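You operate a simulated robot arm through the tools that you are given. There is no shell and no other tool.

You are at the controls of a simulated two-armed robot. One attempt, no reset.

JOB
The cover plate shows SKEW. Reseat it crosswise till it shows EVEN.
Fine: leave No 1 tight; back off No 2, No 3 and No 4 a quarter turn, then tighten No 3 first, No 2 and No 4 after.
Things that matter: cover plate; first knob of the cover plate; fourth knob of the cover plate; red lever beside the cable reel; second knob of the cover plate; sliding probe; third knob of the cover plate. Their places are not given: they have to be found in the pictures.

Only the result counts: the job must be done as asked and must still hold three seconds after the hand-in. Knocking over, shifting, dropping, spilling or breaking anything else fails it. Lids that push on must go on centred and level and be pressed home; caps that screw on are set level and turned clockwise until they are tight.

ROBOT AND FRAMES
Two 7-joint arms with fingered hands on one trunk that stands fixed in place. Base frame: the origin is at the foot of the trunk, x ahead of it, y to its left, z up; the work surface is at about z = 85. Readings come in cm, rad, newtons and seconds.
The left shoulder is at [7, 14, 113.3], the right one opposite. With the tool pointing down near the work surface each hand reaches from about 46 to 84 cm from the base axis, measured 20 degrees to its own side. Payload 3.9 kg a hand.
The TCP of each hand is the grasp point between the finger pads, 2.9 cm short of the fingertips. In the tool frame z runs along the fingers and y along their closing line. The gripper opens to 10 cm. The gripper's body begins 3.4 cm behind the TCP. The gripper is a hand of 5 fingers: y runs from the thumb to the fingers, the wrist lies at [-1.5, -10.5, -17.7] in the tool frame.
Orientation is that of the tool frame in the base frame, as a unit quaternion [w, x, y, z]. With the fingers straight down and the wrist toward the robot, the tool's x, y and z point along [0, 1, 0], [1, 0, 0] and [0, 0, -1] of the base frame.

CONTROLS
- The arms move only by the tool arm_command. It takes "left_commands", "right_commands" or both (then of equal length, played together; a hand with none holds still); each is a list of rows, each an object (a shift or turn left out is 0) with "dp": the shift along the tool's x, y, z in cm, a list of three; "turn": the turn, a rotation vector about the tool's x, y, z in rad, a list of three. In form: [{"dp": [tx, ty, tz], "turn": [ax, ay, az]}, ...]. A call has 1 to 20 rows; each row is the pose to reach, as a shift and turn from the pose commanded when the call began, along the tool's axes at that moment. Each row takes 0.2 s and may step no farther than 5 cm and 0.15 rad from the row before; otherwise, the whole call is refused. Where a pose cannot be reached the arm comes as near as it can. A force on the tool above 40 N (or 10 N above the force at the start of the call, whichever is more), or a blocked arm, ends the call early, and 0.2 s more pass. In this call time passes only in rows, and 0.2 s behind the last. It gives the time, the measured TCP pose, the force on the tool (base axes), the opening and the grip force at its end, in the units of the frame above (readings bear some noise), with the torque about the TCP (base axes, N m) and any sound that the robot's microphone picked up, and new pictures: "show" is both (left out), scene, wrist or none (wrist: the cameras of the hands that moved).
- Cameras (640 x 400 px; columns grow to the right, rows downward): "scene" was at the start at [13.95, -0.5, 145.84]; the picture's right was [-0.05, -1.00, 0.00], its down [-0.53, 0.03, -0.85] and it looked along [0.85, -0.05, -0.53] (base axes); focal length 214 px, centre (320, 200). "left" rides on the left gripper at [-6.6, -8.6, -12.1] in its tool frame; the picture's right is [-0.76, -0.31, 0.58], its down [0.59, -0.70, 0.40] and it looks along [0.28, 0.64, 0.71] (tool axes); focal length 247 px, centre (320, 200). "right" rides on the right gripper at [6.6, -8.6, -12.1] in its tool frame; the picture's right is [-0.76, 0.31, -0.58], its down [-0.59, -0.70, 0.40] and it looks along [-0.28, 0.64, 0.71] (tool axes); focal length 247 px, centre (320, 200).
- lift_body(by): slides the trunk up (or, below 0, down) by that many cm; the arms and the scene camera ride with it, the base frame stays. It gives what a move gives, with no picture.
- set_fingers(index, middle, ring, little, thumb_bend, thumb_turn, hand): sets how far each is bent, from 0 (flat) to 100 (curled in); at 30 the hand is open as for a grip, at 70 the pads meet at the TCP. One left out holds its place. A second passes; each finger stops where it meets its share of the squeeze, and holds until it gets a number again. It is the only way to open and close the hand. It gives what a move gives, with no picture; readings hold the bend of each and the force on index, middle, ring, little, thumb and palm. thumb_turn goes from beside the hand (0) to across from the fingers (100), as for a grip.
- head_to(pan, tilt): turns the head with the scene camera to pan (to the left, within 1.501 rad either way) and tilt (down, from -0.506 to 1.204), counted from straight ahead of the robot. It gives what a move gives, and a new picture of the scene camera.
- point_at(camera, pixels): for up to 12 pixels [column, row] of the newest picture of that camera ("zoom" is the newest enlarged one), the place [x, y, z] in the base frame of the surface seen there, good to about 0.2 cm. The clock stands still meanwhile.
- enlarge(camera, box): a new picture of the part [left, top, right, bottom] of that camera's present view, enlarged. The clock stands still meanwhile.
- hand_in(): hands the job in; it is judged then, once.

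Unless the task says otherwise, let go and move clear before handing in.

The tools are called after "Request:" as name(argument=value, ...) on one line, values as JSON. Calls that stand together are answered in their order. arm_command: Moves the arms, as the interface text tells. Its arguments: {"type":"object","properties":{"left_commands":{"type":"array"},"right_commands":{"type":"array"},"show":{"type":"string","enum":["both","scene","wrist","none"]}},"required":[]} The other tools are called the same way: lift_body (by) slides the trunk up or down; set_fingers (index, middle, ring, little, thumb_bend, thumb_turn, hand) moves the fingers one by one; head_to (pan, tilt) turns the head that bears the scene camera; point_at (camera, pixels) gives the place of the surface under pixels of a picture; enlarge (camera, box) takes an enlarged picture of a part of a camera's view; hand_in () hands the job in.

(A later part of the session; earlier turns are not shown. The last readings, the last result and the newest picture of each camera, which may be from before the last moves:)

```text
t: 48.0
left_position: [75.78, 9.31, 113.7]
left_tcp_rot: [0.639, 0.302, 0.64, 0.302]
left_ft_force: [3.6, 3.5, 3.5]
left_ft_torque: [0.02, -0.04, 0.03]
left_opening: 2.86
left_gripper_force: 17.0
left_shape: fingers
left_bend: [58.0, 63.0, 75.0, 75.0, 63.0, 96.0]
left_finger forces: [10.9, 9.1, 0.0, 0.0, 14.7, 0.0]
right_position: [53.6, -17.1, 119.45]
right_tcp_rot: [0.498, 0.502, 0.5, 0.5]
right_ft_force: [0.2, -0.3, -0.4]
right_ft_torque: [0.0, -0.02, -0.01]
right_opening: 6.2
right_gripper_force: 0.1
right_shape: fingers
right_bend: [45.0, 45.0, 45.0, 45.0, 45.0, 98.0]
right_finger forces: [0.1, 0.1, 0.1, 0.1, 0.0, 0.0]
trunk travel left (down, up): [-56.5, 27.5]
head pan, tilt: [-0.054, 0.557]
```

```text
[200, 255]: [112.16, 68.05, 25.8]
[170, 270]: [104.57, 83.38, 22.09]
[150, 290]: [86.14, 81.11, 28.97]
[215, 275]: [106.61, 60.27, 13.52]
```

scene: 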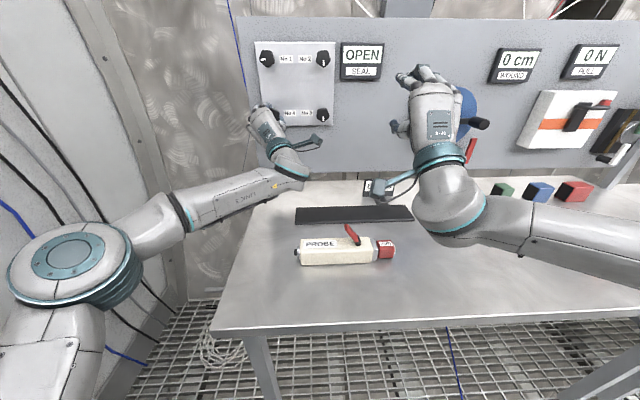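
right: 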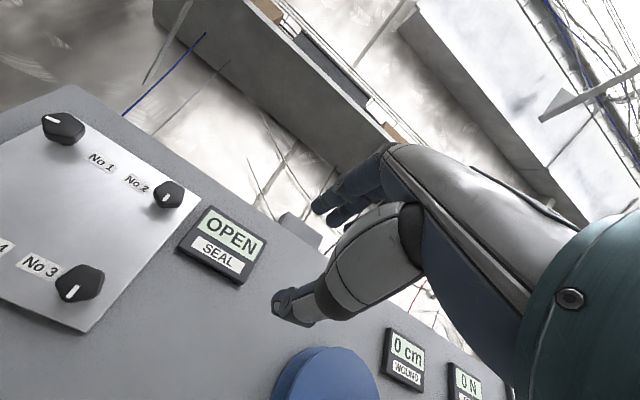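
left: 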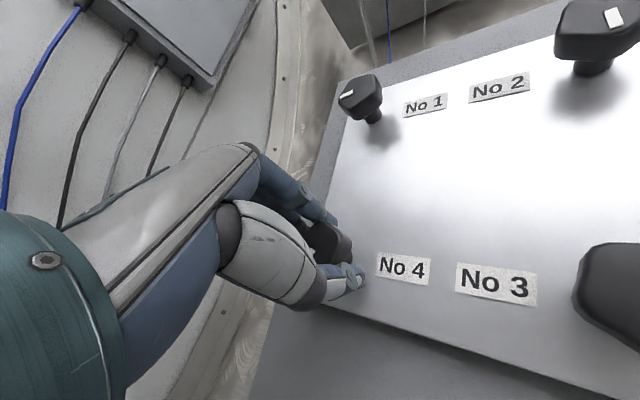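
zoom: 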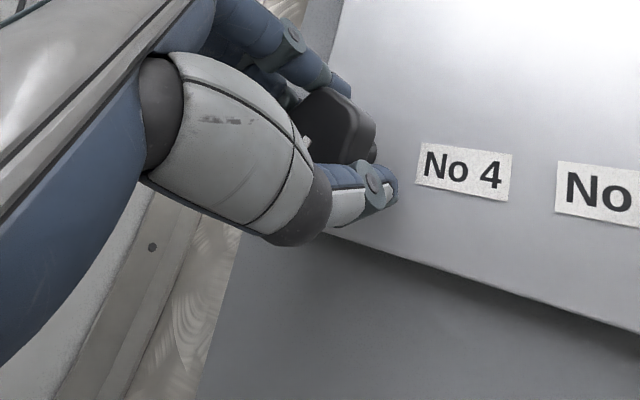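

No 4 has turned 45° (hand roll now -0.69). I'll release, back out, roll back and take the second stroke.

Request:
set_fingers(hand="left", index=45, middle=45, ring=45, little=45, thumb_bend=45)

Request:
arm_command(left_commands=[{"dp": [0, 0, -1.5]}, {"dp": [0, 0, -3]}, {"dp": [0, 0, -4.3]}, {"dp": [-0.04, 0, -4.3], "turn": [0, 0, 0.131]}, {"dp": [-0.08, -0.01, -4.3], "turn": [0, 0, 0.262]}, {"dp": [-0.115, -0.02, -4.3], "turn": [0, 0, 0.393]}, {"dp": [-0.15, -0.04, -4.3], "turn": [0, 0, 0.524]}, {"dp": [-0.18, -0.06, -4.3], "turn": [0, 0, 0.655]}, {"dp": [-0.21, -0.09, -4.3], "turn": [0, 0, 0.786]}], show="wrist")

Request:
enlarge(camera="left", box=[200, 170, 440, 400])

```text
t: 49.0
left_position: [75.76, 9.06, 113.72]
left_tcp_rot: [0.639, 0.303, 0.639, 0.303]
left_ft_force: [0.0, -0.5, 0.0]
left_ft_torque: [0.02, -0.01, -0.01]
left_opening: 6.2
left_gripper_force: 0.0
left_shape: fingers
left_bend: [45.0, 45.0, 45.0, 45.0, 45.0, 97.0]
left_finger forces: [0.0, 0.0, 0.0, 0.0, 0.0, 0.0]
right_position: [53.64, -17.22, 119.38]
right_tcp_rot: [0.498, 0.502, 0.5, 0.5]
right_ft_force: [0.0, -0.2, -0.8]
right_ft_torque: [0.02, -0.02, 0.03]
right_opening: 6.2
right_gripper_force: 0.0
right_shape: fingers
right_bend: [45.0, 45.0, 45.0, 45.0, 45.0, 98.0]
right_finger forces: [0.0, 0.0, 0.0, 0.1, 0.0, 0.0]
trunk travel left (down, up): [-56.5, 27.5]
head pan, tilt: [-0.054, 0.557]
```

```text
t: 51.0
left_position: [71.46, 8.99, 113.91]
left_tcp_rot: [0.475, 0.524, 0.474, 0.524]
left_ft_force: [0.4, -0.2, 0.0]
left_ft_torque: [0.0, 0.01, 0.02]
left_opening: 6.21
left_gripper_force: 0.1
left_shape: fingers
left_bend: [45.0, 45.0, 45.0, 45.0, 45.0, 98.0]
left_finger forces: [0.0, 0.0, 0.0, 0.1, 0.0, 0.1]
right_position: [53.53, -17.15, 119.52]
right_tcp_rot: [0.498, 0.503, 0.499, 0.5]
right_ft_force: [-0.3, 0.0, -0.3]
right_ft_torque: [-0.03, -0.02, 0.0]
right_opening: 6.23
right_gripper_force: 0.1
right_shape: fingers
right_bend: [45.0, 45.0, 45.0, 45.0, 45.0, 98.0]
right_finger forces: [0.0, 0.0, 0.1, 0.0, 0.0, 0.0]
trunk travel left (down, up): [-56.5, 27.5]
head pan, tilt: [-0.054, 0.557]
```

left: 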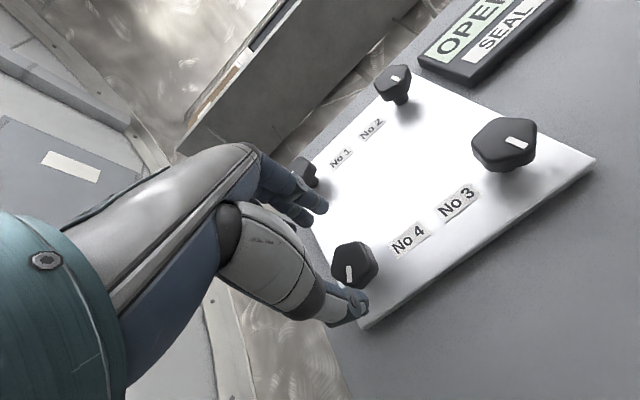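

```text
1.74 times, centred on (320, 285) of left
```

zoom: 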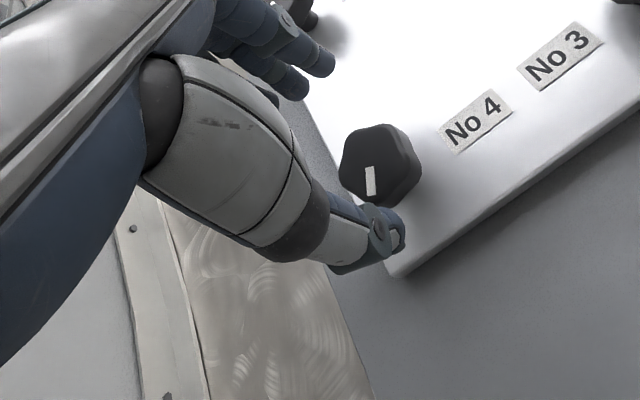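

No 4's mark turned about 45°, now near vertical in the left zoom at (370,180). I'll go in, grip and do the second stroke.

Request:
arm_command(left_commands=[{"dp": [0, 0, 1.4]}, {"dp": [0, 0, 2.8]}, {"dp": [0, 0, 4.3]}], show="none")

Request:
set_fingers(hand="left", index=75, middle=75, ring=75, little=75, thumb_bend=75)

Request:
arm_command(left_commands=[{"dp": [0.04, 0, 0], "turn": [0, 0, -0.131]}, {"dp": [0.08, -0.01, 0], "turn": [0, 0, -0.262]}, {"dp": [0.115, -0.02, 0], "turn": [0, 0, -0.393]}, {"dp": [0.15, -0.04, 0], "turn": [0, 0, -0.524]}, {"dp": [0.18, -0.06, 0], "turn": [0, 0, -0.655]}, {"dp": [0.21, -0.09, 0], "turn": [0, 0, -0.786]}], show="wrist")

```text
t: 51.8
left_position: [75.71, 8.95, 113.71]
left_tcp_rot: [0.472, 0.524, 0.476, 0.525]
left_ft_force: [0.0, 0.2, 0.3]
left_ft_torque: [-0.03, 0.02, 0.03]
left_opening: 6.19
left_gripper_force: 0.1
left_shape: fingers
left_bend: [45.0, 45.0, 45.0, 45.0, 45.0, 98.0]
left_finger forces: [0.0, 0.0, 0.0, 0.0, 0.0, 0.0]
right_position: [53.65, -17.22, 119.42]
right_tcp_rot: [0.498, 0.502, 0.5, 0.5]
right_ft_force: [0.7, -0.8, -1.4]
right_ft_torque: [-0.03, 0.03, 0.02]
right_opening: 6.19
right_gripper_force: 0.1
right_shape: fingers
right_bend: [45.0, 45.0, 45.0, 45.0, 45.0, 98.0]
right_finger forces: [0.0, 0.1, 0.1, 0.1, 0.1, 0.0]
trunk travel left (down, up): [-56.5, 27.5]
head pan, tilt: [-0.054, 0.557]
```

```text
t: 52.8
left_position: [75.63, 9.0, 113.88]
left_tcp_rot: [0.473, 0.523, 0.477, 0.525]
left_ft_force: [7.3, 1.3, 6.7]
left_ft_torque: [0.02, -0.03, -0.05]
left_opening: 2.78
left_gripper_force: 16.4
left_shape: fingers
left_bend: [59.0, 63.0, 75.0, 75.0, 62.0, 96.0]
left_finger forces: [10.6, 10.3, 0.1, 0.1, 12.0, 0.1]
right_position: [53.53, -17.12, 119.41]
right_tcp_rot: [0.498, 0.502, 0.5, 0.5]
right_ft_force: [0.0, 0.3, 1.1]
right_ft_torque: [0.02, 0.02, 0.01]
right_opening: 6.25
right_gripper_force: 0.0
right_shape: fingers
right_bend: [45.0, 45.0, 45.0, 45.0, 45.0, 98.0]
right_finger forces: [0.1, 0.0, 0.0, 0.0, 0.1, 0.0]
trunk travel left (down, up): [-56.5, 27.5]
head pan, tilt: [-0.054, 0.557]
```

```text
t: 54.1
left_position: [75.72, 9.29, 113.7]
left_tcp_rot: [0.639, 0.302, 0.64, 0.302]
left_ft_force: [7.8, 2.9, 7.5]
left_ft_torque: [0.02, -0.14, -0.01]
left_opening: 2.77
left_gripper_force: 16.4
left_shape: fingers
left_bend: [58.0, 63.0, 75.0, 75.0, 63.0, 96.0]
left_finger forces: [11.6, 9.4, 0.0, 0.1, 11.7, 0.0]
right_position: [53.67, -17.14, 119.43]
right_tcp_rot: [0.498, 0.503, 0.5, 0.5]
right_ft_force: [-0.2, -0.3, 0.2]
right_ft_torque: [0.02, 0.01, 0.0]
right_opening: 6.21
right_gripper_force: 0.0
right_shape: fingers
right_bend: [45.0, 45.0, 45.0, 45.0, 45.0, 98.0]
right_finger forces: [0.1, 0.1, 0.0, 0.1, 0.0, 0.0]
trunk travel left (down, up): [-56.5, 27.5]
head pan, tilt: [-0.054, 0.557]
```

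left: 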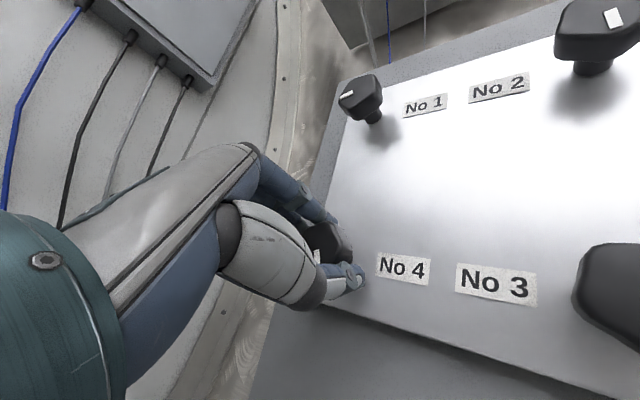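

The second stroke completed with the grip holding. I'll release No 4, back the left hand out and to the left, and check all four marks.

Request:
set_fingers(hand="left", index=45, middle=45, ring=45, little=45, thumb_bend=45)

Request:
arm_command(left_commands=[{"dp": [0, 0, -1.5]}, {"dp": [0, 0, -3]}, {"dp": [0, 0, -5]}, {"dp": [0, 0, -8]}, {"dp": [1, 0.8, -11]}, {"dp": [3.5, 2.9, -12]}, {"dp": [6.2, 5.1, -12]}])

Request:
enlarge(camera="scene", box=[240, 20, 410, 160])

```text
t: 55.1
left_position: [75.59, 9.11, 113.7]
left_tcp_rot: [0.639, 0.303, 0.639, 0.302]
left_ft_force: [-0.3, -0.4, -0.5]
left_ft_torque: [0.0, -0.02, -0.01]
left_opening: 6.2
left_gripper_force: 0.0
left_shape: fingers
left_bend: [45.0, 45.0, 45.0, 45.0, 45.0, 97.0]
left_finger forces: [0.0, 0.0, 0.0, 0.0, 0.0, 0.0]
right_position: [53.6, -17.09, 119.54]
right_tcp_rot: [0.498, 0.502, 0.5, 0.5]
right_ft_force: [1.2, -0.5, 0.5]
right_ft_torque: [0.01, -0.01, -0.01]
right_opening: 6.23
right_gripper_force: 0.0
right_shape: fingers
right_bend: [45.0, 45.0, 45.0, 45.0, 45.0, 98.0]
right_finger forces: [0.1, 0.1, 0.1, 0.1, 0.0, 0.0]
trunk travel left (down, up): [-56.5, 27.5]
head pan, tilt: [-0.054, 0.557]
```

```text
t: 56.8
left_position: [63.55, 17.18, 113.74]
left_tcp_rot: [0.639, 0.304, 0.638, 0.303]
left_ft_force: [0.5, -1.1, -1.0]
left_ft_torque: [-0.01, 0.01, 0.01]
left_opening: 6.21
left_gripper_force: 0.1
left_shape: fingers
left_bend: [45.0, 45.0, 45.0, 45.0, 45.0, 98.0]
left_finger forces: [0.1, 0.0, 0.1, 0.0, 0.1, 0.1]
right_position: [53.53, -17.03, 119.53]
right_tcp_rot: [0.498, 0.502, 0.5, 0.5]
right_ft_force: [0.3, 0.7, -0.6]
right_ft_torque: [0.01, -0.01, 0.02]
right_opening: 6.2
right_gripper_force: 0.0
right_shape: fingers
right_bend: [45.0, 45.0, 45.0, 45.0, 45.0, 98.0]
right_finger forces: [0.0, 0.1, 0.0, 0.1, 0.0, 0.0]
trunk travel left (down, up): [-56.5, 27.5]
head pan, tilt: [-0.054, 0.557]
```

scene: 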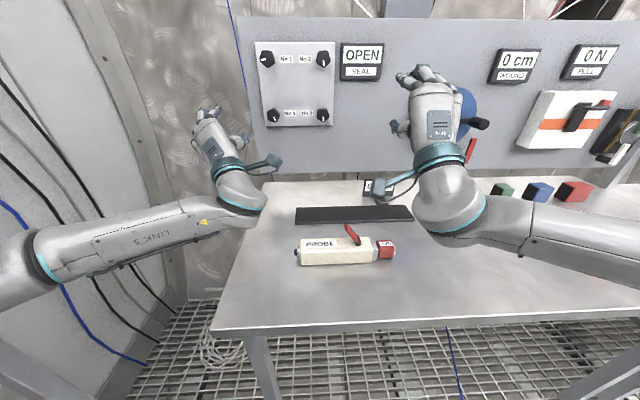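
left: 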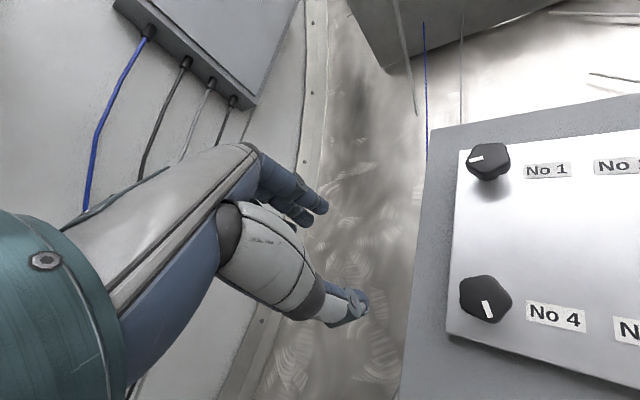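

```text
2.86 times, centred on (325, 90) of scene
```

zoom: 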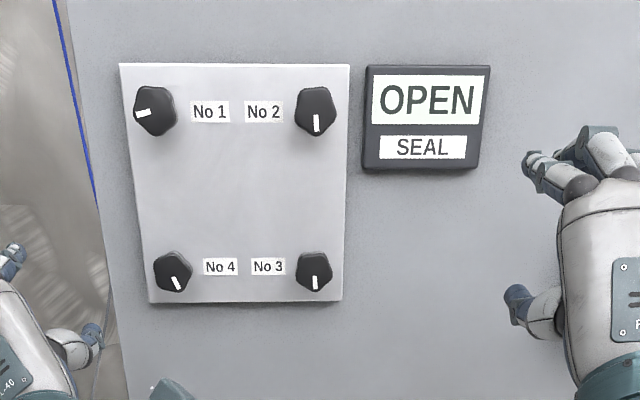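

All three marks of No 2, 3 and 4 now point down while No 1's still points left, so each is backed off a quarter turn. Now I'll tighten No 3 first: I'll move the left hand farther off and bring the right hand in front of No 3 at roll -0.24.

Request:
arm_command(left_commands=[{"dp": [1.5, 1.2, -1.5]}, {"dp": [3, 2.5, -3]}, {"dp": [4.5, 3.7, -4.5]}, {"dp": [6.2, 5.1, -6]}, {"dp": [6.2, 5.1, -6]}, {"dp": [6.2, 5.1, -6]}], right_commands=[{"dp": [2.1, -0.95, 2.95], "turn": [0, 0, -0.04]}, {"dp": [4.2, -1.9, 5.9], "turn": [0, 0, -0.08]}, {"dp": [6.35, -2.85, 8.85], "turn": [0, 0, -0.12]}, {"dp": [8.5, -3.8, 11.8], "turn": [0, 0, -0.16]}, {"dp": [10.6, -4.75, 14.75], "turn": [0, 0, -0.2]}, {"dp": [12.7, -5.7, 17.7], "turn": [0, 0, -0.236]}])

Request:
enlarge(camera="right", box=[200, 170, 440, 400])

```text
t: 58.4
left_position: [59.86, 19.67, 112.98]
left_tcp_rot: [0.627, 0.335, 0.633, 0.306]
left_ft_force: [0.3, 0.7, 0.7]
left_ft_torque: [0.02, -0.01, -0.01]
left_opening: 6.24
left_gripper_force: 0.1
left_shape: fingers
left_bend: [45.0, 45.0, 45.0, 45.0, 45.0, 98.0]
left_finger forces: [0.0, 0.0, 0.1, 0.0, 0.0, 0.1]
right_position: [72.94, -8.27, 112.19]
right_tcp_rot: [0.543, 0.452, 0.552, 0.442]
right_ft_force: [1.2, 0.1, -0.6]
right_ft_torque: [0.01, 0.01, 0.02]
right_opening: 6.24
right_gripper_force: 0.1
right_shape: fingers
right_bend: [45.0, 45.0, 45.0, 45.0, 45.0, 98.0]
right_finger forces: [0.0, 0.0, 0.0, 0.0, 0.0, 0.1]
trunk travel left (down, up): [-56.5, 27.5]
head pan, tilt: [-0.054, 0.557]
stopped in row 6 (left hand): the arm was blocked; the commanded pose is now the measured one
```

scene: 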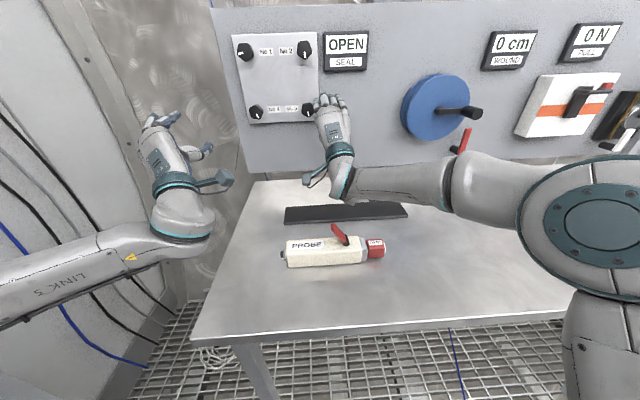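
right: 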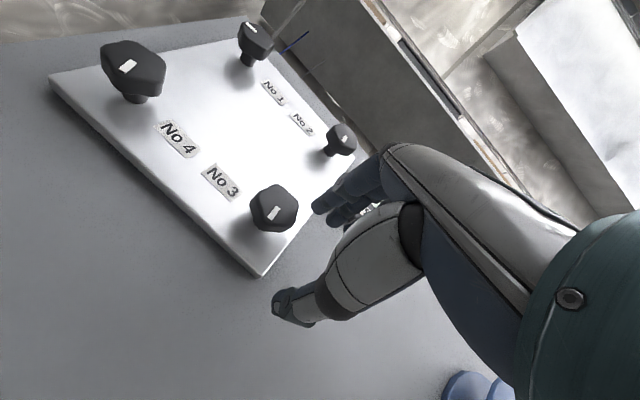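
left: 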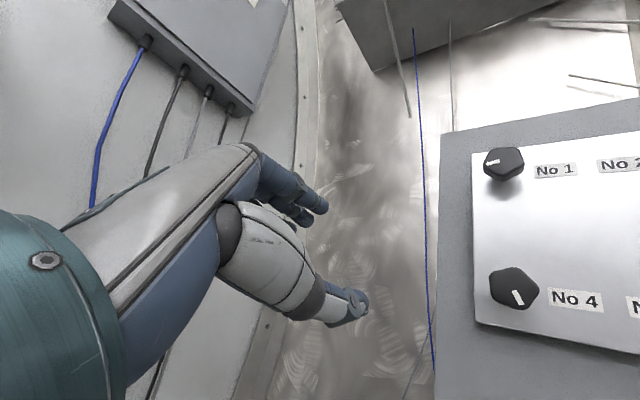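

```text
1.74 times, centred on (320, 285) of right
```

zoom: 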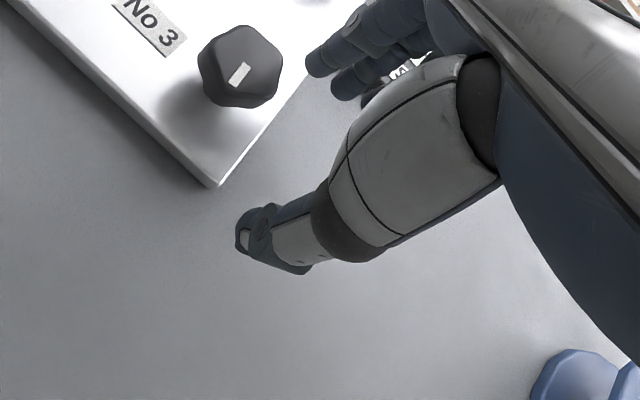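

The call stopped in row 6 with the left arm blocked, and the whole scene view has shifted about 18 px left (the plate is now near (278,80)). I'll check known points to see whether the camera or something else moved.

Request:
point_at(camera="scene", pixels=[[304, 50], [257, 112], [245, 53], [278, 80], [346, 45], [300, 340], [330, 252], [430, 100], [365, 215], [462, 145]])

Request:
enlarge(camera="scene", box=[100, 80, 280, 240])

Request:
lift_body(by=0)

```text
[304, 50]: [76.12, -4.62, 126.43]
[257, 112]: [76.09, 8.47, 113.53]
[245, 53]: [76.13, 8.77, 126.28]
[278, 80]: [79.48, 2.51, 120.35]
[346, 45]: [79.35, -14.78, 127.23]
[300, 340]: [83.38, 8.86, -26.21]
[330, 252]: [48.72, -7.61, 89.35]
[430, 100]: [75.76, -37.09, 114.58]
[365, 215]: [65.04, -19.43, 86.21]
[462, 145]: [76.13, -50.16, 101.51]
```

```text
2.50 times, centred on (190, 160) of scene
```

zoom: 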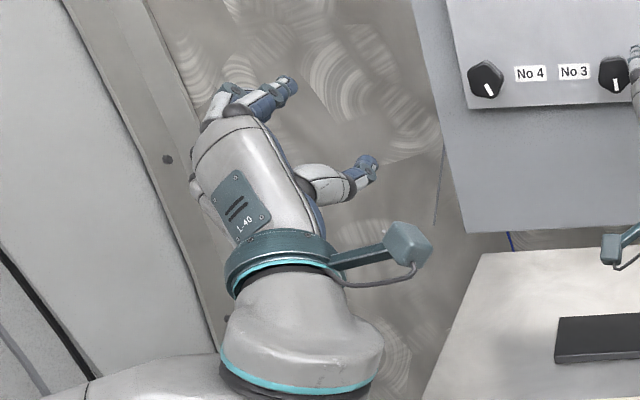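

```text
t: 58.9
left_position: [59.88, 19.87, 112.98]
left_tcp_rot: [0.627, 0.333, 0.634, 0.307]
left_ft_force: [-0.9, 0.2, 0.2]
left_ft_torque: [0.0, 0.0, 0.0]
left_opening: 6.21
left_gripper_force: 0.0
left_shape: fingers
left_bend: [45.0, 45.0, 45.0, 45.0, 45.0, 98.0]
left_finger forces: [0.0, 0.1, 0.0, 0.0, 0.1, 0.0]
right_position: [72.91, -8.39, 112.21]
right_tcp_rot: [0.542, 0.453, 0.552, 0.443]
right_ft_force: [-0.2, 0.2, -0.6]
right_ft_torque: [-0.02, -0.02, -0.02]
right_opening: 6.22
right_gripper_force: 0.1
right_shape: fingers
right_bend: [45.0, 45.0, 45.0, 45.0, 45.0, 98.0]
right_finger forces: [0.0, 0.1, 0.0, 0.0, 0.1, 0.0]
trunk travel left (down, up): [-56.5, 27.5]
head pan, tilt: [-0.054, 0.557]
```

The measured points are the same as before, so the panel and table did not move; only the robot's torso and camera swayed. I'll pull the right hand back a little, then re-centre it on No 3.

Request:
arm_command(right_commands=[{"dp": [0, 0, -2.5]}, {"dp": [1.2, 0.8, -2.8], "turn": [-0.01, 0, -0.012]}, {"dp": [2.4, 1.6, -2.8], "turn": [-0.02, 0, -0.025]}, {"dp": [3.55, 2.36, -2.8], "turn": [-0.02, -0.002, -0.038]}])

Request:
enlarge(camera="right", box=[200, 170, 440, 400])

```text
t: 60.0
left_position: [59.86, 19.67, 112.65]
left_tcp_rot: [0.625, 0.336, 0.636, 0.305]
left_ft_force: [-0.3, -0.2, -0.2]
left_ft_torque: [0.0, -0.01, 0.02]
left_opening: 6.24
left_gripper_force: 0.0
left_shape: fingers
left_bend: [45.0, 45.0, 45.0, 45.0, 45.0, 98.0]
left_finger forces: [0.1, 0.1, 0.0, 0.0, 0.0, 0.1]
right_position: [70.18, -4.34, 114.0]
right_tcp_rot: [0.558, 0.436, 0.555, 0.437]
right_ft_force: [0.1, -0.7, -0.1]
right_ft_torque: [-0.02, -0.01, 0.01]
right_opening: 6.22
right_gripper_force: 0.0
right_shape: fingers
right_bend: [45.0, 45.0, 45.0, 45.0, 45.0, 98.0]
right_finger forces: [0.0, 0.0, 0.1, 0.1, 0.1, 0.0]
trunk travel left (down, up): [-56.5, 27.5]
head pan, tilt: [-0.054, 0.557]
stopped in row 4 (right hand): the arm was blocked; the commanded pose is now the measured one
```

scene: 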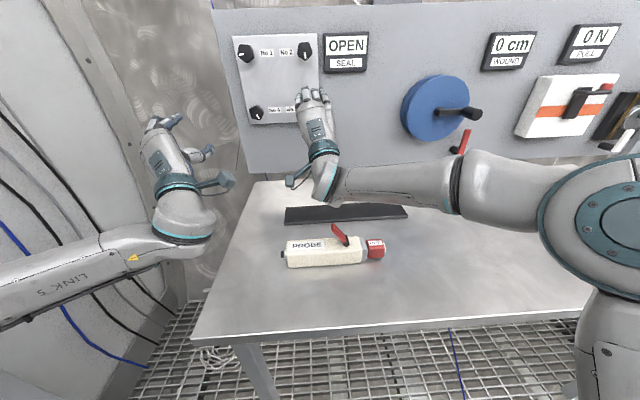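
right: 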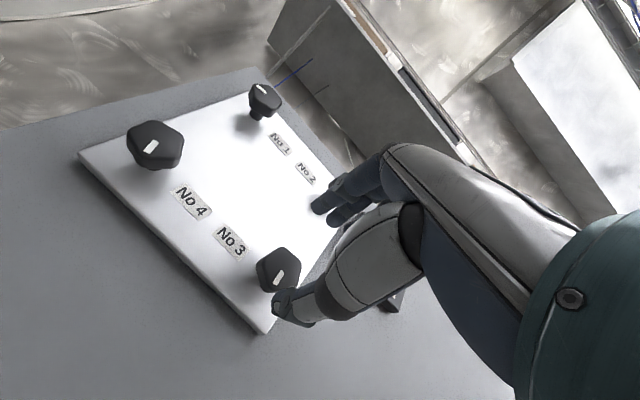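

```text
1.74 times, centred on (320, 285) of right
```

zoom: 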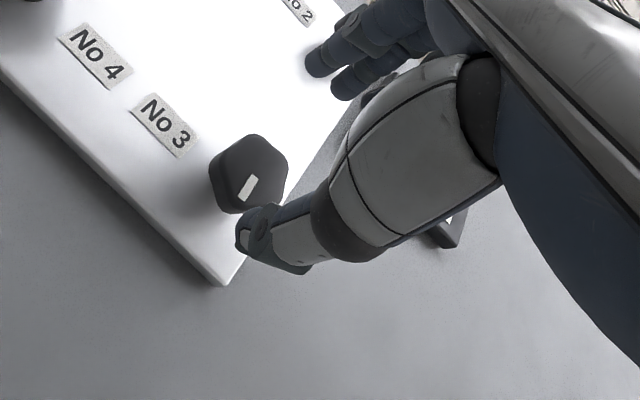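

The right hand is well centred, but its arm was reported blocked in row 4. I'll look around with the head to see what either arm might be touching.

Request:
head_to(pan=-0.9, tilt=0.75)

Request:
head_to(pan=0.9, tilt=0.75)

Request:
head_to(pan=-0.054, tilt=0.557)

```text
t: 61.2
left_position: [59.94, 19.68, 112.76]
left_tcp_rot: [0.625, 0.335, 0.635, 0.306]
left_ft_force: [-0.2, 0.5, 0.8]
left_ft_torque: [-0.01, -0.01, 0.03]
left_opening: 6.24
left_gripper_force: 0.0
left_shape: fingers
left_bend: [45.0, 45.0, 45.0, 45.0, 45.0, 98.0]
left_finger forces: [0.0, 0.0, 0.0, 0.0, 0.0, 0.0]
right_position: [70.22, -4.26, 114.12]
right_tcp_rot: [0.556, 0.437, 0.555, 0.438]
right_ft_force: [0.2, 0.6, 0.0]
right_ft_torque: [-0.02, -0.03, 0.0]
right_opening: 6.24
right_gripper_force: 0.0
right_shape: fingers
right_bend: [45.0, 45.0, 45.0, 45.0, 45.0, 98.0]
right_finger forces: [0.0, 0.0, 0.0, 0.1, 0.0, 0.0]
trunk travel left (down, up): [-56.5, 27.5]
head pan, tilt: [-0.901, 0.75]
```

scene: 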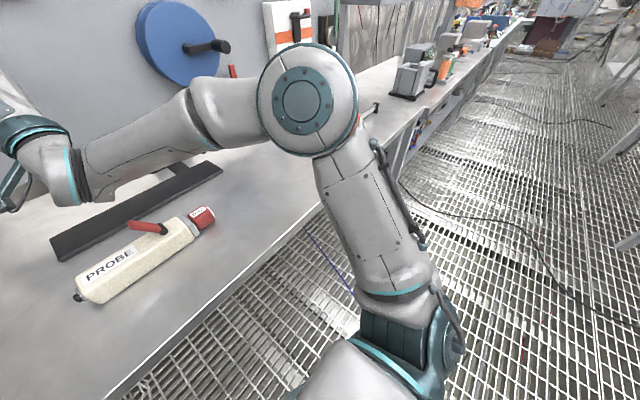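

```text
t: 63.0
left_position: [59.77, 19.69, 112.94]
left_tcp_rot: [0.626, 0.335, 0.634, 0.306]
left_ft_force: [0.5, 0.2, 0.3]
left_ft_torque: [-0.01, 0.02, 0.01]
left_opening: 6.25
left_gripper_force: 0.0
left_shape: fingers
left_bend: [45.0, 45.0, 45.0, 45.0, 45.0, 98.0]
left_finger forces: [0.1, 0.0, 0.0, 0.1, 0.0, 0.0]
right_position: [70.09, -4.32, 114.07]
right_tcp_rot: [0.556, 0.436, 0.555, 0.438]
right_ft_force: [-0.2, 0.1, -0.2]
right_ft_torque: [0.01, 0.01, -0.02]
right_opening: 6.22
right_gripper_force: 0.1
right_shape: fingers
right_bend: [45.0, 45.0, 45.0, 45.0, 45.0, 98.0]
right_finger forces: [0.0, 0.0, 0.0, 0.0, 0.1, 0.1]
trunk travel left (down, up): [-56.5, 27.5]
head pan, tilt: [0.901, 0.75]
```

scene: 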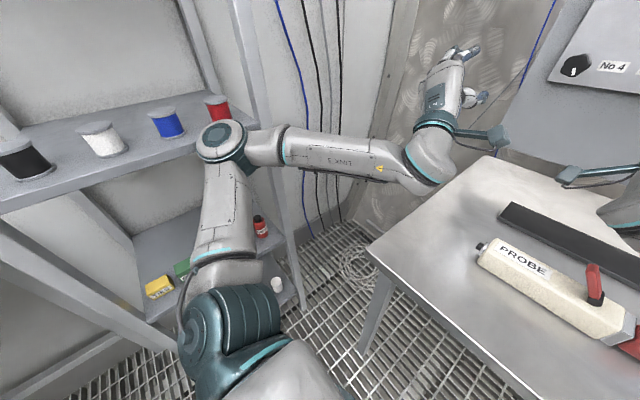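

```text
t: 64.2
left_position: [59.71, 19.56, 113.08]
left_tcp_rot: [0.626, 0.336, 0.634, 0.306]
left_ft_force: [-0.1, 0.0, 0.3]
left_ft_torque: [0.02, -0.02, -0.02]
left_opening: 6.21
left_gripper_force: 0.2
left_shape: fingers
left_bend: [45.0, 45.0, 45.0, 45.0, 45.0, 98.0]
left_finger forces: [0.0, 0.1, 0.0, 0.0, 0.1, 0.0]
right_position: [70.12, -4.38, 113.93]
right_tcp_rot: [0.556, 0.437, 0.555, 0.439]
right_ft_force: [-0.1, 0.1, 0.1]
right_ft_torque: [0.02, 0.01, 0.04]
right_opening: 6.25
right_gripper_force: 0.1
right_shape: fingers
right_bend: [45.0, 45.0, 45.0, 45.0, 45.0, 98.0]
right_finger forces: [0.1, 0.0, 0.0, 0.0, 0.0, 0.1]
trunk travel left (down, up): [-56.5, 27.5]
head pan, tilt: [-0.054, 0.557]
```

scene: 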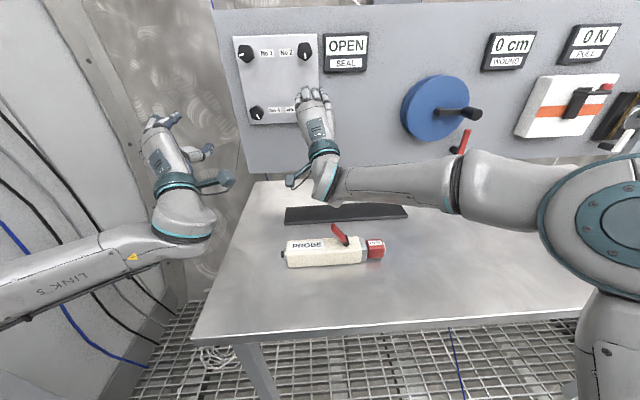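

The leftward look shows the cause: a shelf with wire spools stands at the left, and the left elbow at (222,140) has run into it beside the red spool. I'll retrace that last left move carefully to draw the elbow away.

Request:
arm_command(left_commands=[{"dp": [-0.8, -0.35, 1.2], "turn": [-0.014, 0.002, -0.019]}, {"dp": [-1.6, -0.7, 2.5], "turn": [-0.028, 0.004, -0.037]}, {"dp": [-2.4, -1.06, 3.7], "turn": [-0.042, 0.007, -0.056]}], show="scene")

Request:
head_to(pan=0.9, tilt=0.75)

Request:
enlarge(camera="scene", box=[0, 60, 320, 340])

```text
t: 65.0
left_position: [61.55, 21.17, 114.56]
left_tcp_rot: [0.649, 0.284, 0.639, 0.299]
left_ft_force: [1.7, 0.3, -0.5]
left_ft_torque: [0.0, -0.03, 0.02]
left_opening: 6.2
left_gripper_force: 0.0
left_shape: fingers
left_bend: [45.0, 45.0, 45.0, 45.0, 45.0, 98.0]
left_finger forces: [0.0, 0.1, 0.0, 0.0, 0.0, 0.1]
right_position: [68.59, -0.32, 115.39]
right_tcp_rot: [0.566, 0.422, 0.56, 0.434]
right_ft_force: [-0.2, 0.2, -0.6]
right_ft_torque: [0.0, -0.05, 0.0]
right_opening: 6.22
right_gripper_force: 0.0
right_shape: fingers
right_bend: [45.0, 45.0, 45.0, 45.0, 45.0, 98.0]
right_finger forces: [0.1, 0.0, 0.0, 0.0, 0.0, 0.0]
trunk travel left (down, up): [-56.5, 27.5]
head pan, tilt: [-0.054, 0.557]
```

scene: 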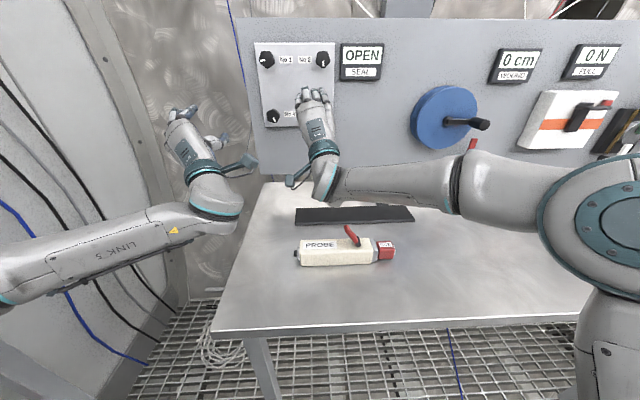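

```text
t: 66.3
left_position: [61.46, 21.22, 114.08]
left_tcp_rot: [0.649, 0.284, 0.639, 0.298]
left_ft_force: [-0.6, -0.2, -0.2]
left_ft_torque: [0.02, -0.02, 0.0]
left_opening: 6.26
left_gripper_force: 0.0
left_shape: fingers
left_bend: [45.0, 45.0, 45.0, 45.0, 45.0, 98.0]
left_finger forces: [0.0, 0.0, 0.0, 0.0, 0.1, 0.1]
right_position: [68.51, -0.4, 115.4]
right_tcp_rot: [0.567, 0.422, 0.559, 0.435]
right_ft_force: [0.7, 0.3, -0.3]
right_ft_torque: [0.01, 0.03, 0.02]
right_opening: 6.24
right_gripper_force: 0.0
right_shape: fingers
right_bend: [45.0, 45.0, 45.0, 45.0, 45.0, 98.0]
right_finger forces: [0.0, 0.1, 0.0, 0.1, 0.1, 0.1]
trunk travel left (down, up): [-56.5, 27.5]
head pan, tilt: [0.901, 0.75]
```

scene: 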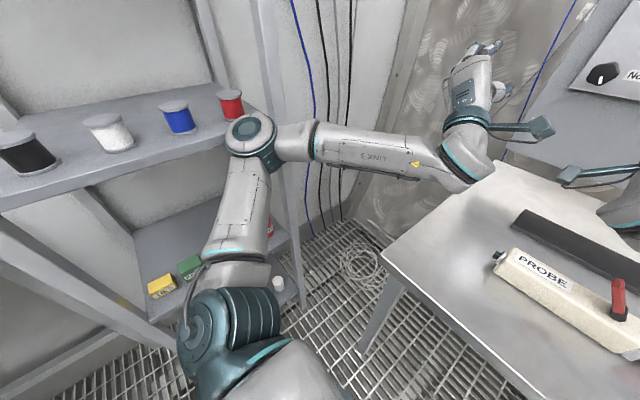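

```text
1.43 times, centred on (160, 200) of scene
```

zoom: 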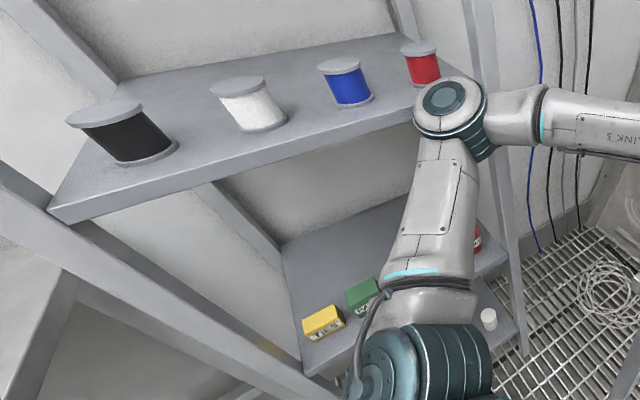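

The torso has swung back (the plate is at (295,85) again) and all four spools still stand upright. I'll measure how far the elbow is from the shelf.

Request:
point_at(camera="scene", pixels=[[232, 105], [200, 150], [100, 185], [180, 118], [251, 128], [232, 150], [268, 165], [275, 60], [290, 200], [240, 120]])

```text
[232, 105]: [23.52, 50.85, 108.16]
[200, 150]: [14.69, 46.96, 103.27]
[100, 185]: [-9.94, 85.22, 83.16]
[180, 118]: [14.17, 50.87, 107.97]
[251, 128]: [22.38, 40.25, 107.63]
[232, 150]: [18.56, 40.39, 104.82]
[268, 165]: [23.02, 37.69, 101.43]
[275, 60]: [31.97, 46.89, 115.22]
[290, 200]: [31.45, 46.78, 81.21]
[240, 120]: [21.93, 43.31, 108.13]
```

The shelf's front edge is at y≈47 and the elbow reaches about y = 44, leaving a gap of 2–3 cm. I'll push the left hand forward beside the panel, which pulls that elbow in, and watch it from here.

Request:
arm_command(left_commands=[{"dp": [-0.4, 0.6, 2.1]}, {"dp": [-0.8, 1.2, 4.2]}, {"dp": [-1.2, 1.9, 6.3]}, {"dp": [-1.6, 2.5, 8.4]}, {"dp": [-2, 3.2, 10.5]}], show="both")

Request:
enlarge(camera="scene", box=[0, 60, 320, 340])

```text
t: 67.5
left_position: [71.98, 22.04, 118.03]
left_tcp_rot: [0.649, 0.283, 0.64, 0.299]
left_ft_force: [-0.4, 0.2, 0.1]
left_ft_torque: [-0.01, 0.01, -0.03]
left_opening: 6.21
left_gripper_force: 0.0
left_shape: fingers
left_bend: [45.0, 45.0, 45.0, 45.0, 45.0, 98.0]
left_finger forces: [0.1, 0.1, 0.0, 0.0, 0.1, 0.0]
right_position: [68.59, -0.43, 115.28]
right_tcp_rot: [0.567, 0.421, 0.559, 0.434]
right_ft_force: [-1.2, 1.0, 0.4]
right_ft_torque: [0.02, 0.0, -0.03]
right_opening: 6.26
right_gripper_force: 0.1
right_shape: fingers
right_bend: [45.0, 45.0, 45.0, 45.0, 45.0, 98.0]
right_finger forces: [0.0, 0.1, 0.1, 0.0, 0.0, 0.1]
trunk travel left (down, up): [-56.5, 27.5]
head pan, tilt: [0.901, 0.75]
```

scene: 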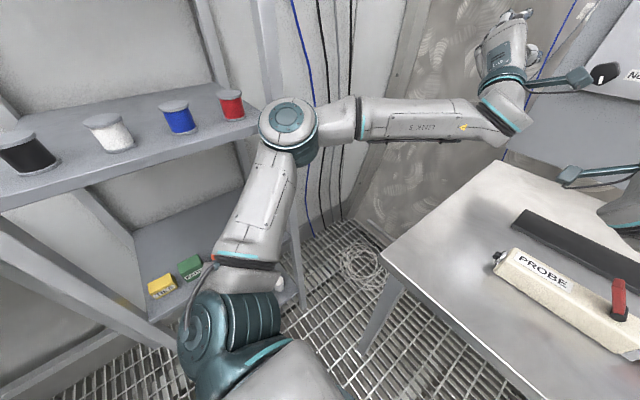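
left: 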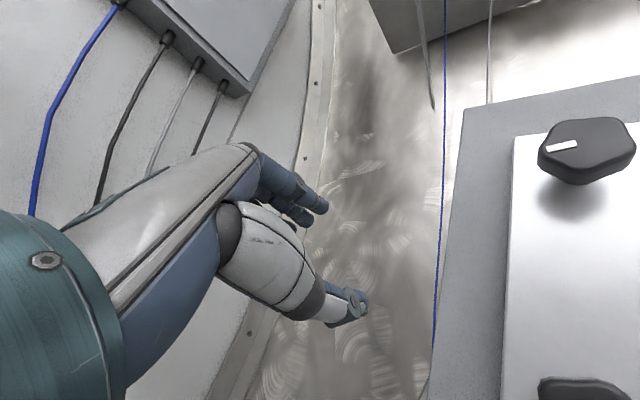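

```text
1.43 times, centred on (160, 200) of scene
```

zoom: 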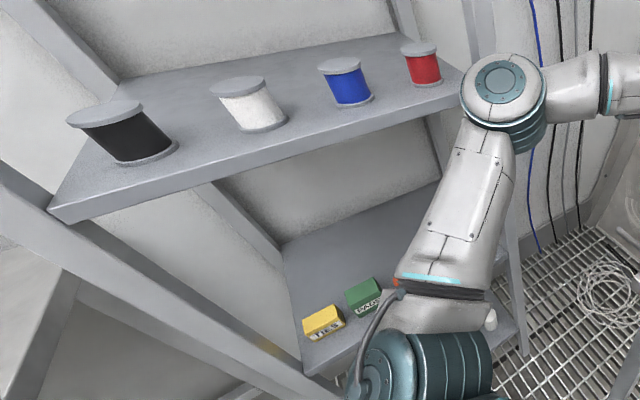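

The elbow is now forward of the red spool and all items on the shelf look undisturbed. I'll check its distance to the shelf post.

Request:
point_at(camera="scene", pixels=[[288, 115], [265, 125], [318, 125], [290, 160], [262, 60], [268, 90]])

Request:
head_to(pan=-0.054, tilt=0.557)

```text
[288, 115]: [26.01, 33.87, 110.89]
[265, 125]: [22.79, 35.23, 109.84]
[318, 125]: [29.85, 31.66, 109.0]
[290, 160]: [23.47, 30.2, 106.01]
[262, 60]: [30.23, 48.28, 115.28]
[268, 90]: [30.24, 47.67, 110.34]
```

```text
t: 68.7
left_position: [71.94, 22.09, 118.06]
left_tcp_rot: [0.649, 0.283, 0.64, 0.298]
left_ft_force: [-0.2, -0.2, 0.3]
left_ft_torque: [-0.04, 0.05, -0.04]
left_opening: 6.23
left_gripper_force: 0.0
left_shape: fingers
left_bend: [45.0, 45.0, 45.0, 45.0, 45.0, 98.0]
left_finger forces: [0.0, 0.0, 0.1, 0.0, 0.1, 0.0]
right_position: [68.41, -0.3, 115.26]
right_tcp_rot: [0.567, 0.421, 0.559, 0.434]
right_ft_force: [-0.6, -0.1, 0.2]
right_ft_torque: [-0.02, -0.02, -0.03]
right_opening: 6.24
right_gripper_force: 0.0
right_shape: fingers
right_bend: [45.0, 45.0, 45.0, 45.0, 45.0, 98.0]
right_finger forces: [0.0, 0.0, 0.0, 0.0, 0.0, 0.0]
trunk travel left (down, up): [-56.5, 27.5]
head pan, tilt: [-0.054, 0.557]
```

scene: 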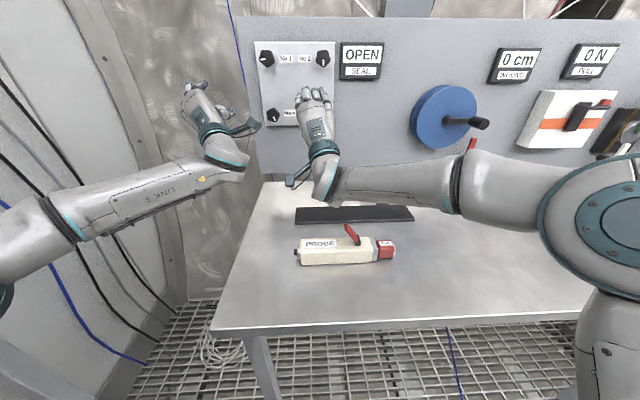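

The left elbow now clears the shelf by about 10 cm. Next I'll re-centre the right hand in front of No 3.

Request:
arm_command(right_commands=[{"dp": [-1.8, -1.3, 0], "turn": [0.01, 0, 0.017]}, {"dp": [-3.55, -2.54, 0.5], "turn": [0.021, -0.002, 0.035]}, {"dp": [-3.55, -2.54, 2.8], "turn": [0.021, -0.002, 0.035]}], show="wrist")

Request:
enlarge(camera="right", box=[200, 170, 440, 400])

```text
t: 69.5
left_position: [72.02, 22.04, 117.91]
left_tcp_rot: [0.649, 0.284, 0.64, 0.297]
left_ft_force: [1.2, 0.5, -0.4]
left_ft_torque: [0.01, 0.01, -0.04]
left_opening: 6.23
left_gripper_force: 0.0
left_shape: fingers
left_bend: [45.0, 45.0, 45.0, 45.0, 45.0, 98.0]
left_finger forces: [0.0, 0.0, 0.0, 0.0, 0.0, 0.1]
right_position: [71.44, -4.48, 113.75]
right_tcp_rot: [0.555, 0.436, 0.557, 0.438]
right_ft_force: [0.2, 0.0, 0.1]
right_ft_torque: [0.03, -0.02, 0.01]
right_opening: 6.22
right_gripper_force: 0.1
right_shape: fingers
right_bend: [45.0, 45.0, 45.0, 45.0, 45.0, 98.0]
right_finger forces: [0.1, 0.0, 0.0, 0.0, 0.0, 0.0]
trunk travel left (down, up): [-56.5, 27.5]
head pan, tilt: [-0.054, 0.557]
```

right: 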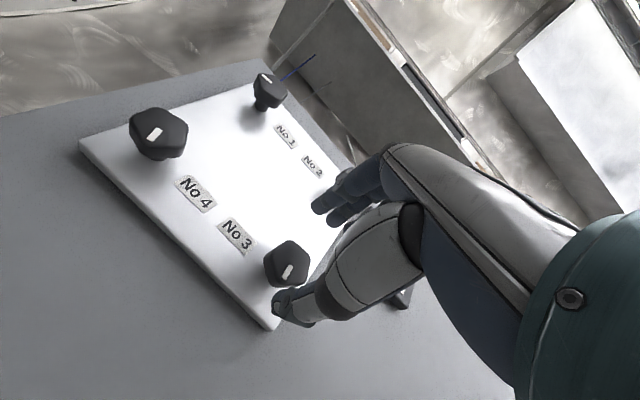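

```text
1.74 times, centred on (320, 285) of right
```

zoom: 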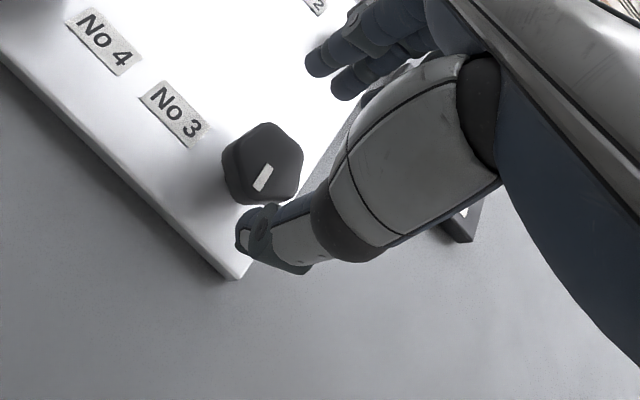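

The right hand is centred on No 3 with its mark pointing down. I'll advance, grip and begin turning clockwise.

Request:
arm_command(right_commands=[{"dp": [0, 0, 1.4]}, {"dp": [0, 0, 2.8]}, {"dp": [0, 0, 4.3]}], show="none")

Request:
set_fingers(hand="right", index=75, middle=75, ring=75, little=75, thumb_bend=75)

Request:
arm_command(right_commands=[{"dp": [-0.04, 0, 0], "turn": [0, 0, 0.131]}, {"dp": [-0.08, -0.01, 0], "turn": [0, 0, 0.262]}, {"dp": [-0.115, -0.02, 0], "turn": [0, 0, 0.393]}, {"dp": [-0.15, -0.04, 0], "turn": [0, 0, 0.524]}, {"dp": [-0.18, -0.06, 0], "turn": [0, 0, 0.655]}, {"dp": [-0.21, -0.09, 0], "turn": [0, 0, 0.786]}], show="both")

Request:
enlarge(camera="right", box=[200, 170, 440, 400])

```text
t: 70.3
left_position: [71.96, 22.01, 117.96]
left_tcp_rot: [0.649, 0.283, 0.641, 0.297]
left_ft_force: [0.7, 0.4, 0.1]
left_ft_torque: [0.02, 0.0, 0.0]
left_opening: 6.25
left_gripper_force: 0.2
left_shape: fingers
left_bend: [45.0, 45.0, 45.0, 45.0, 45.0, 98.0]
left_finger forces: [0.0, 0.0, 0.1, 0.0, 0.1, 0.0]
right_position: [75.72, -4.32, 113.86]
right_tcp_rot: [0.555, 0.437, 0.556, 0.437]
right_ft_force: [0.6, 0.4, 0.3]
right_ft_torque: [-0.03, 0.0, 0.02]
right_opening: 6.25
right_gripper_force: 0.0
right_shape: fingers
right_bend: [45.0, 45.0, 45.0, 45.0, 45.0, 98.0]
right_finger forces: [0.1, 0.0, 0.0, 0.0, 0.0, 0.0]
trunk travel left (down, up): [-56.5, 27.5]
head pan, tilt: [-0.054, 0.557]
```

```text
t: 71.3
left_position: [72.0, 21.89, 117.96]
left_tcp_rot: [0.648, 0.284, 0.64, 0.298]
left_ft_force: [0.4, -0.2, -0.1]
left_ft_torque: [0.03, 0.01, 0.01]
left_opening: 6.22
left_gripper_force: 0.0
left_shape: fingers
left_bend: [45.0, 45.0, 45.0, 45.0, 45.0, 98.0]
left_finger forces: [0.0, 0.0, 0.0, 0.0, 0.0, 0.0]
right_position: [75.68, -4.42, 114.06]
right_tcp_rot: [0.556, 0.437, 0.555, 0.437]
right_ft_force: [6.7, -1.8, 7.1]
right_ft_torque: [-0.02, 0.0, -0.04]
right_opening: 2.81
right_gripper_force: 16.6
right_shape: fingers
right_bend: [59.0, 64.0, 75.0, 75.0, 62.0, 96.0]
right_finger forces: [10.4, 10.2, 0.1, 0.1, 12.7, 0.1]
trunk travel left (down, up): [-56.5, 27.5]
head pan, tilt: [-0.054, 0.557]
```

```text
t: 72.7
left_position: [71.93, 21.9, 117.97]
left_tcp_rot: [0.649, 0.284, 0.64, 0.298]
left_ft_force: [0.0, -0.2, -0.7]
left_ft_torque: [-0.01, 0.03, 0.0]
left_opening: 6.22
left_gripper_force: 0.1
left_shape: fingers
left_bend: [45.0, 45.0, 45.0, 45.0, 45.0, 98.0]
left_finger forces: [0.0, 0.0, 0.0, 0.1, 0.1, 0.1]
right_position: [75.77, -4.89, 113.76]
right_tcp_rot: [0.345, 0.618, 0.344, 0.617]
right_ft_force: [6.7, -5.0, 5.4]
right_ft_torque: [-0.04, -0.09, -0.08]
right_opening: 2.81
right_gripper_force: 16.4
right_shape: fingers
right_bend: [59.0, 63.0, 75.0, 75.0, 62.0, 97.0]
right_finger forces: [10.8, 9.7, 0.0, 0.0, 12.4, 0.0]
trunk travel left (down, up): [-56.5, 27.5]
head pan, tilt: [-0.054, 0.557]
```

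scene: 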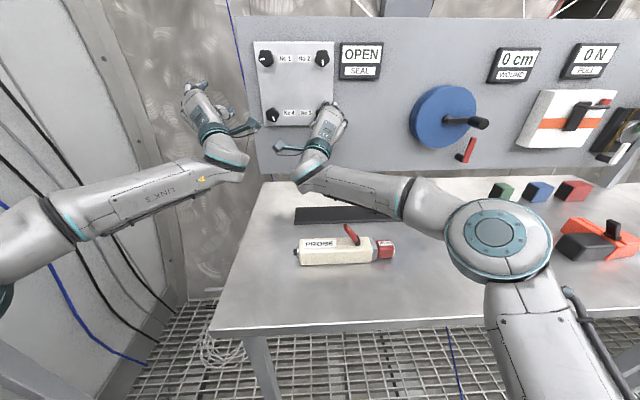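
right: 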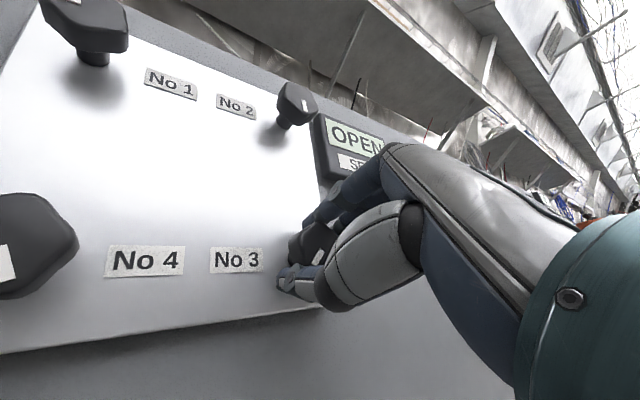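

```text
1.74 times, centred on (320, 285) of right
```

zoom: 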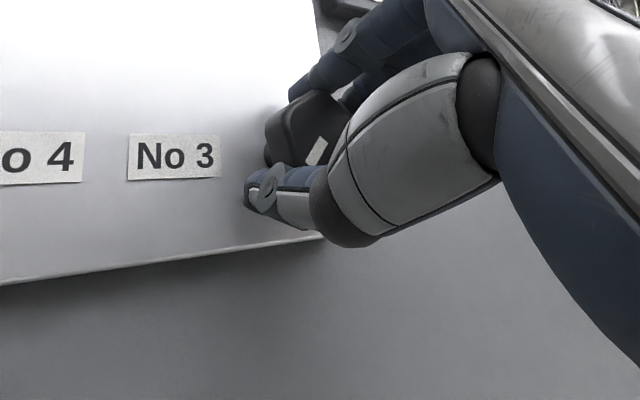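

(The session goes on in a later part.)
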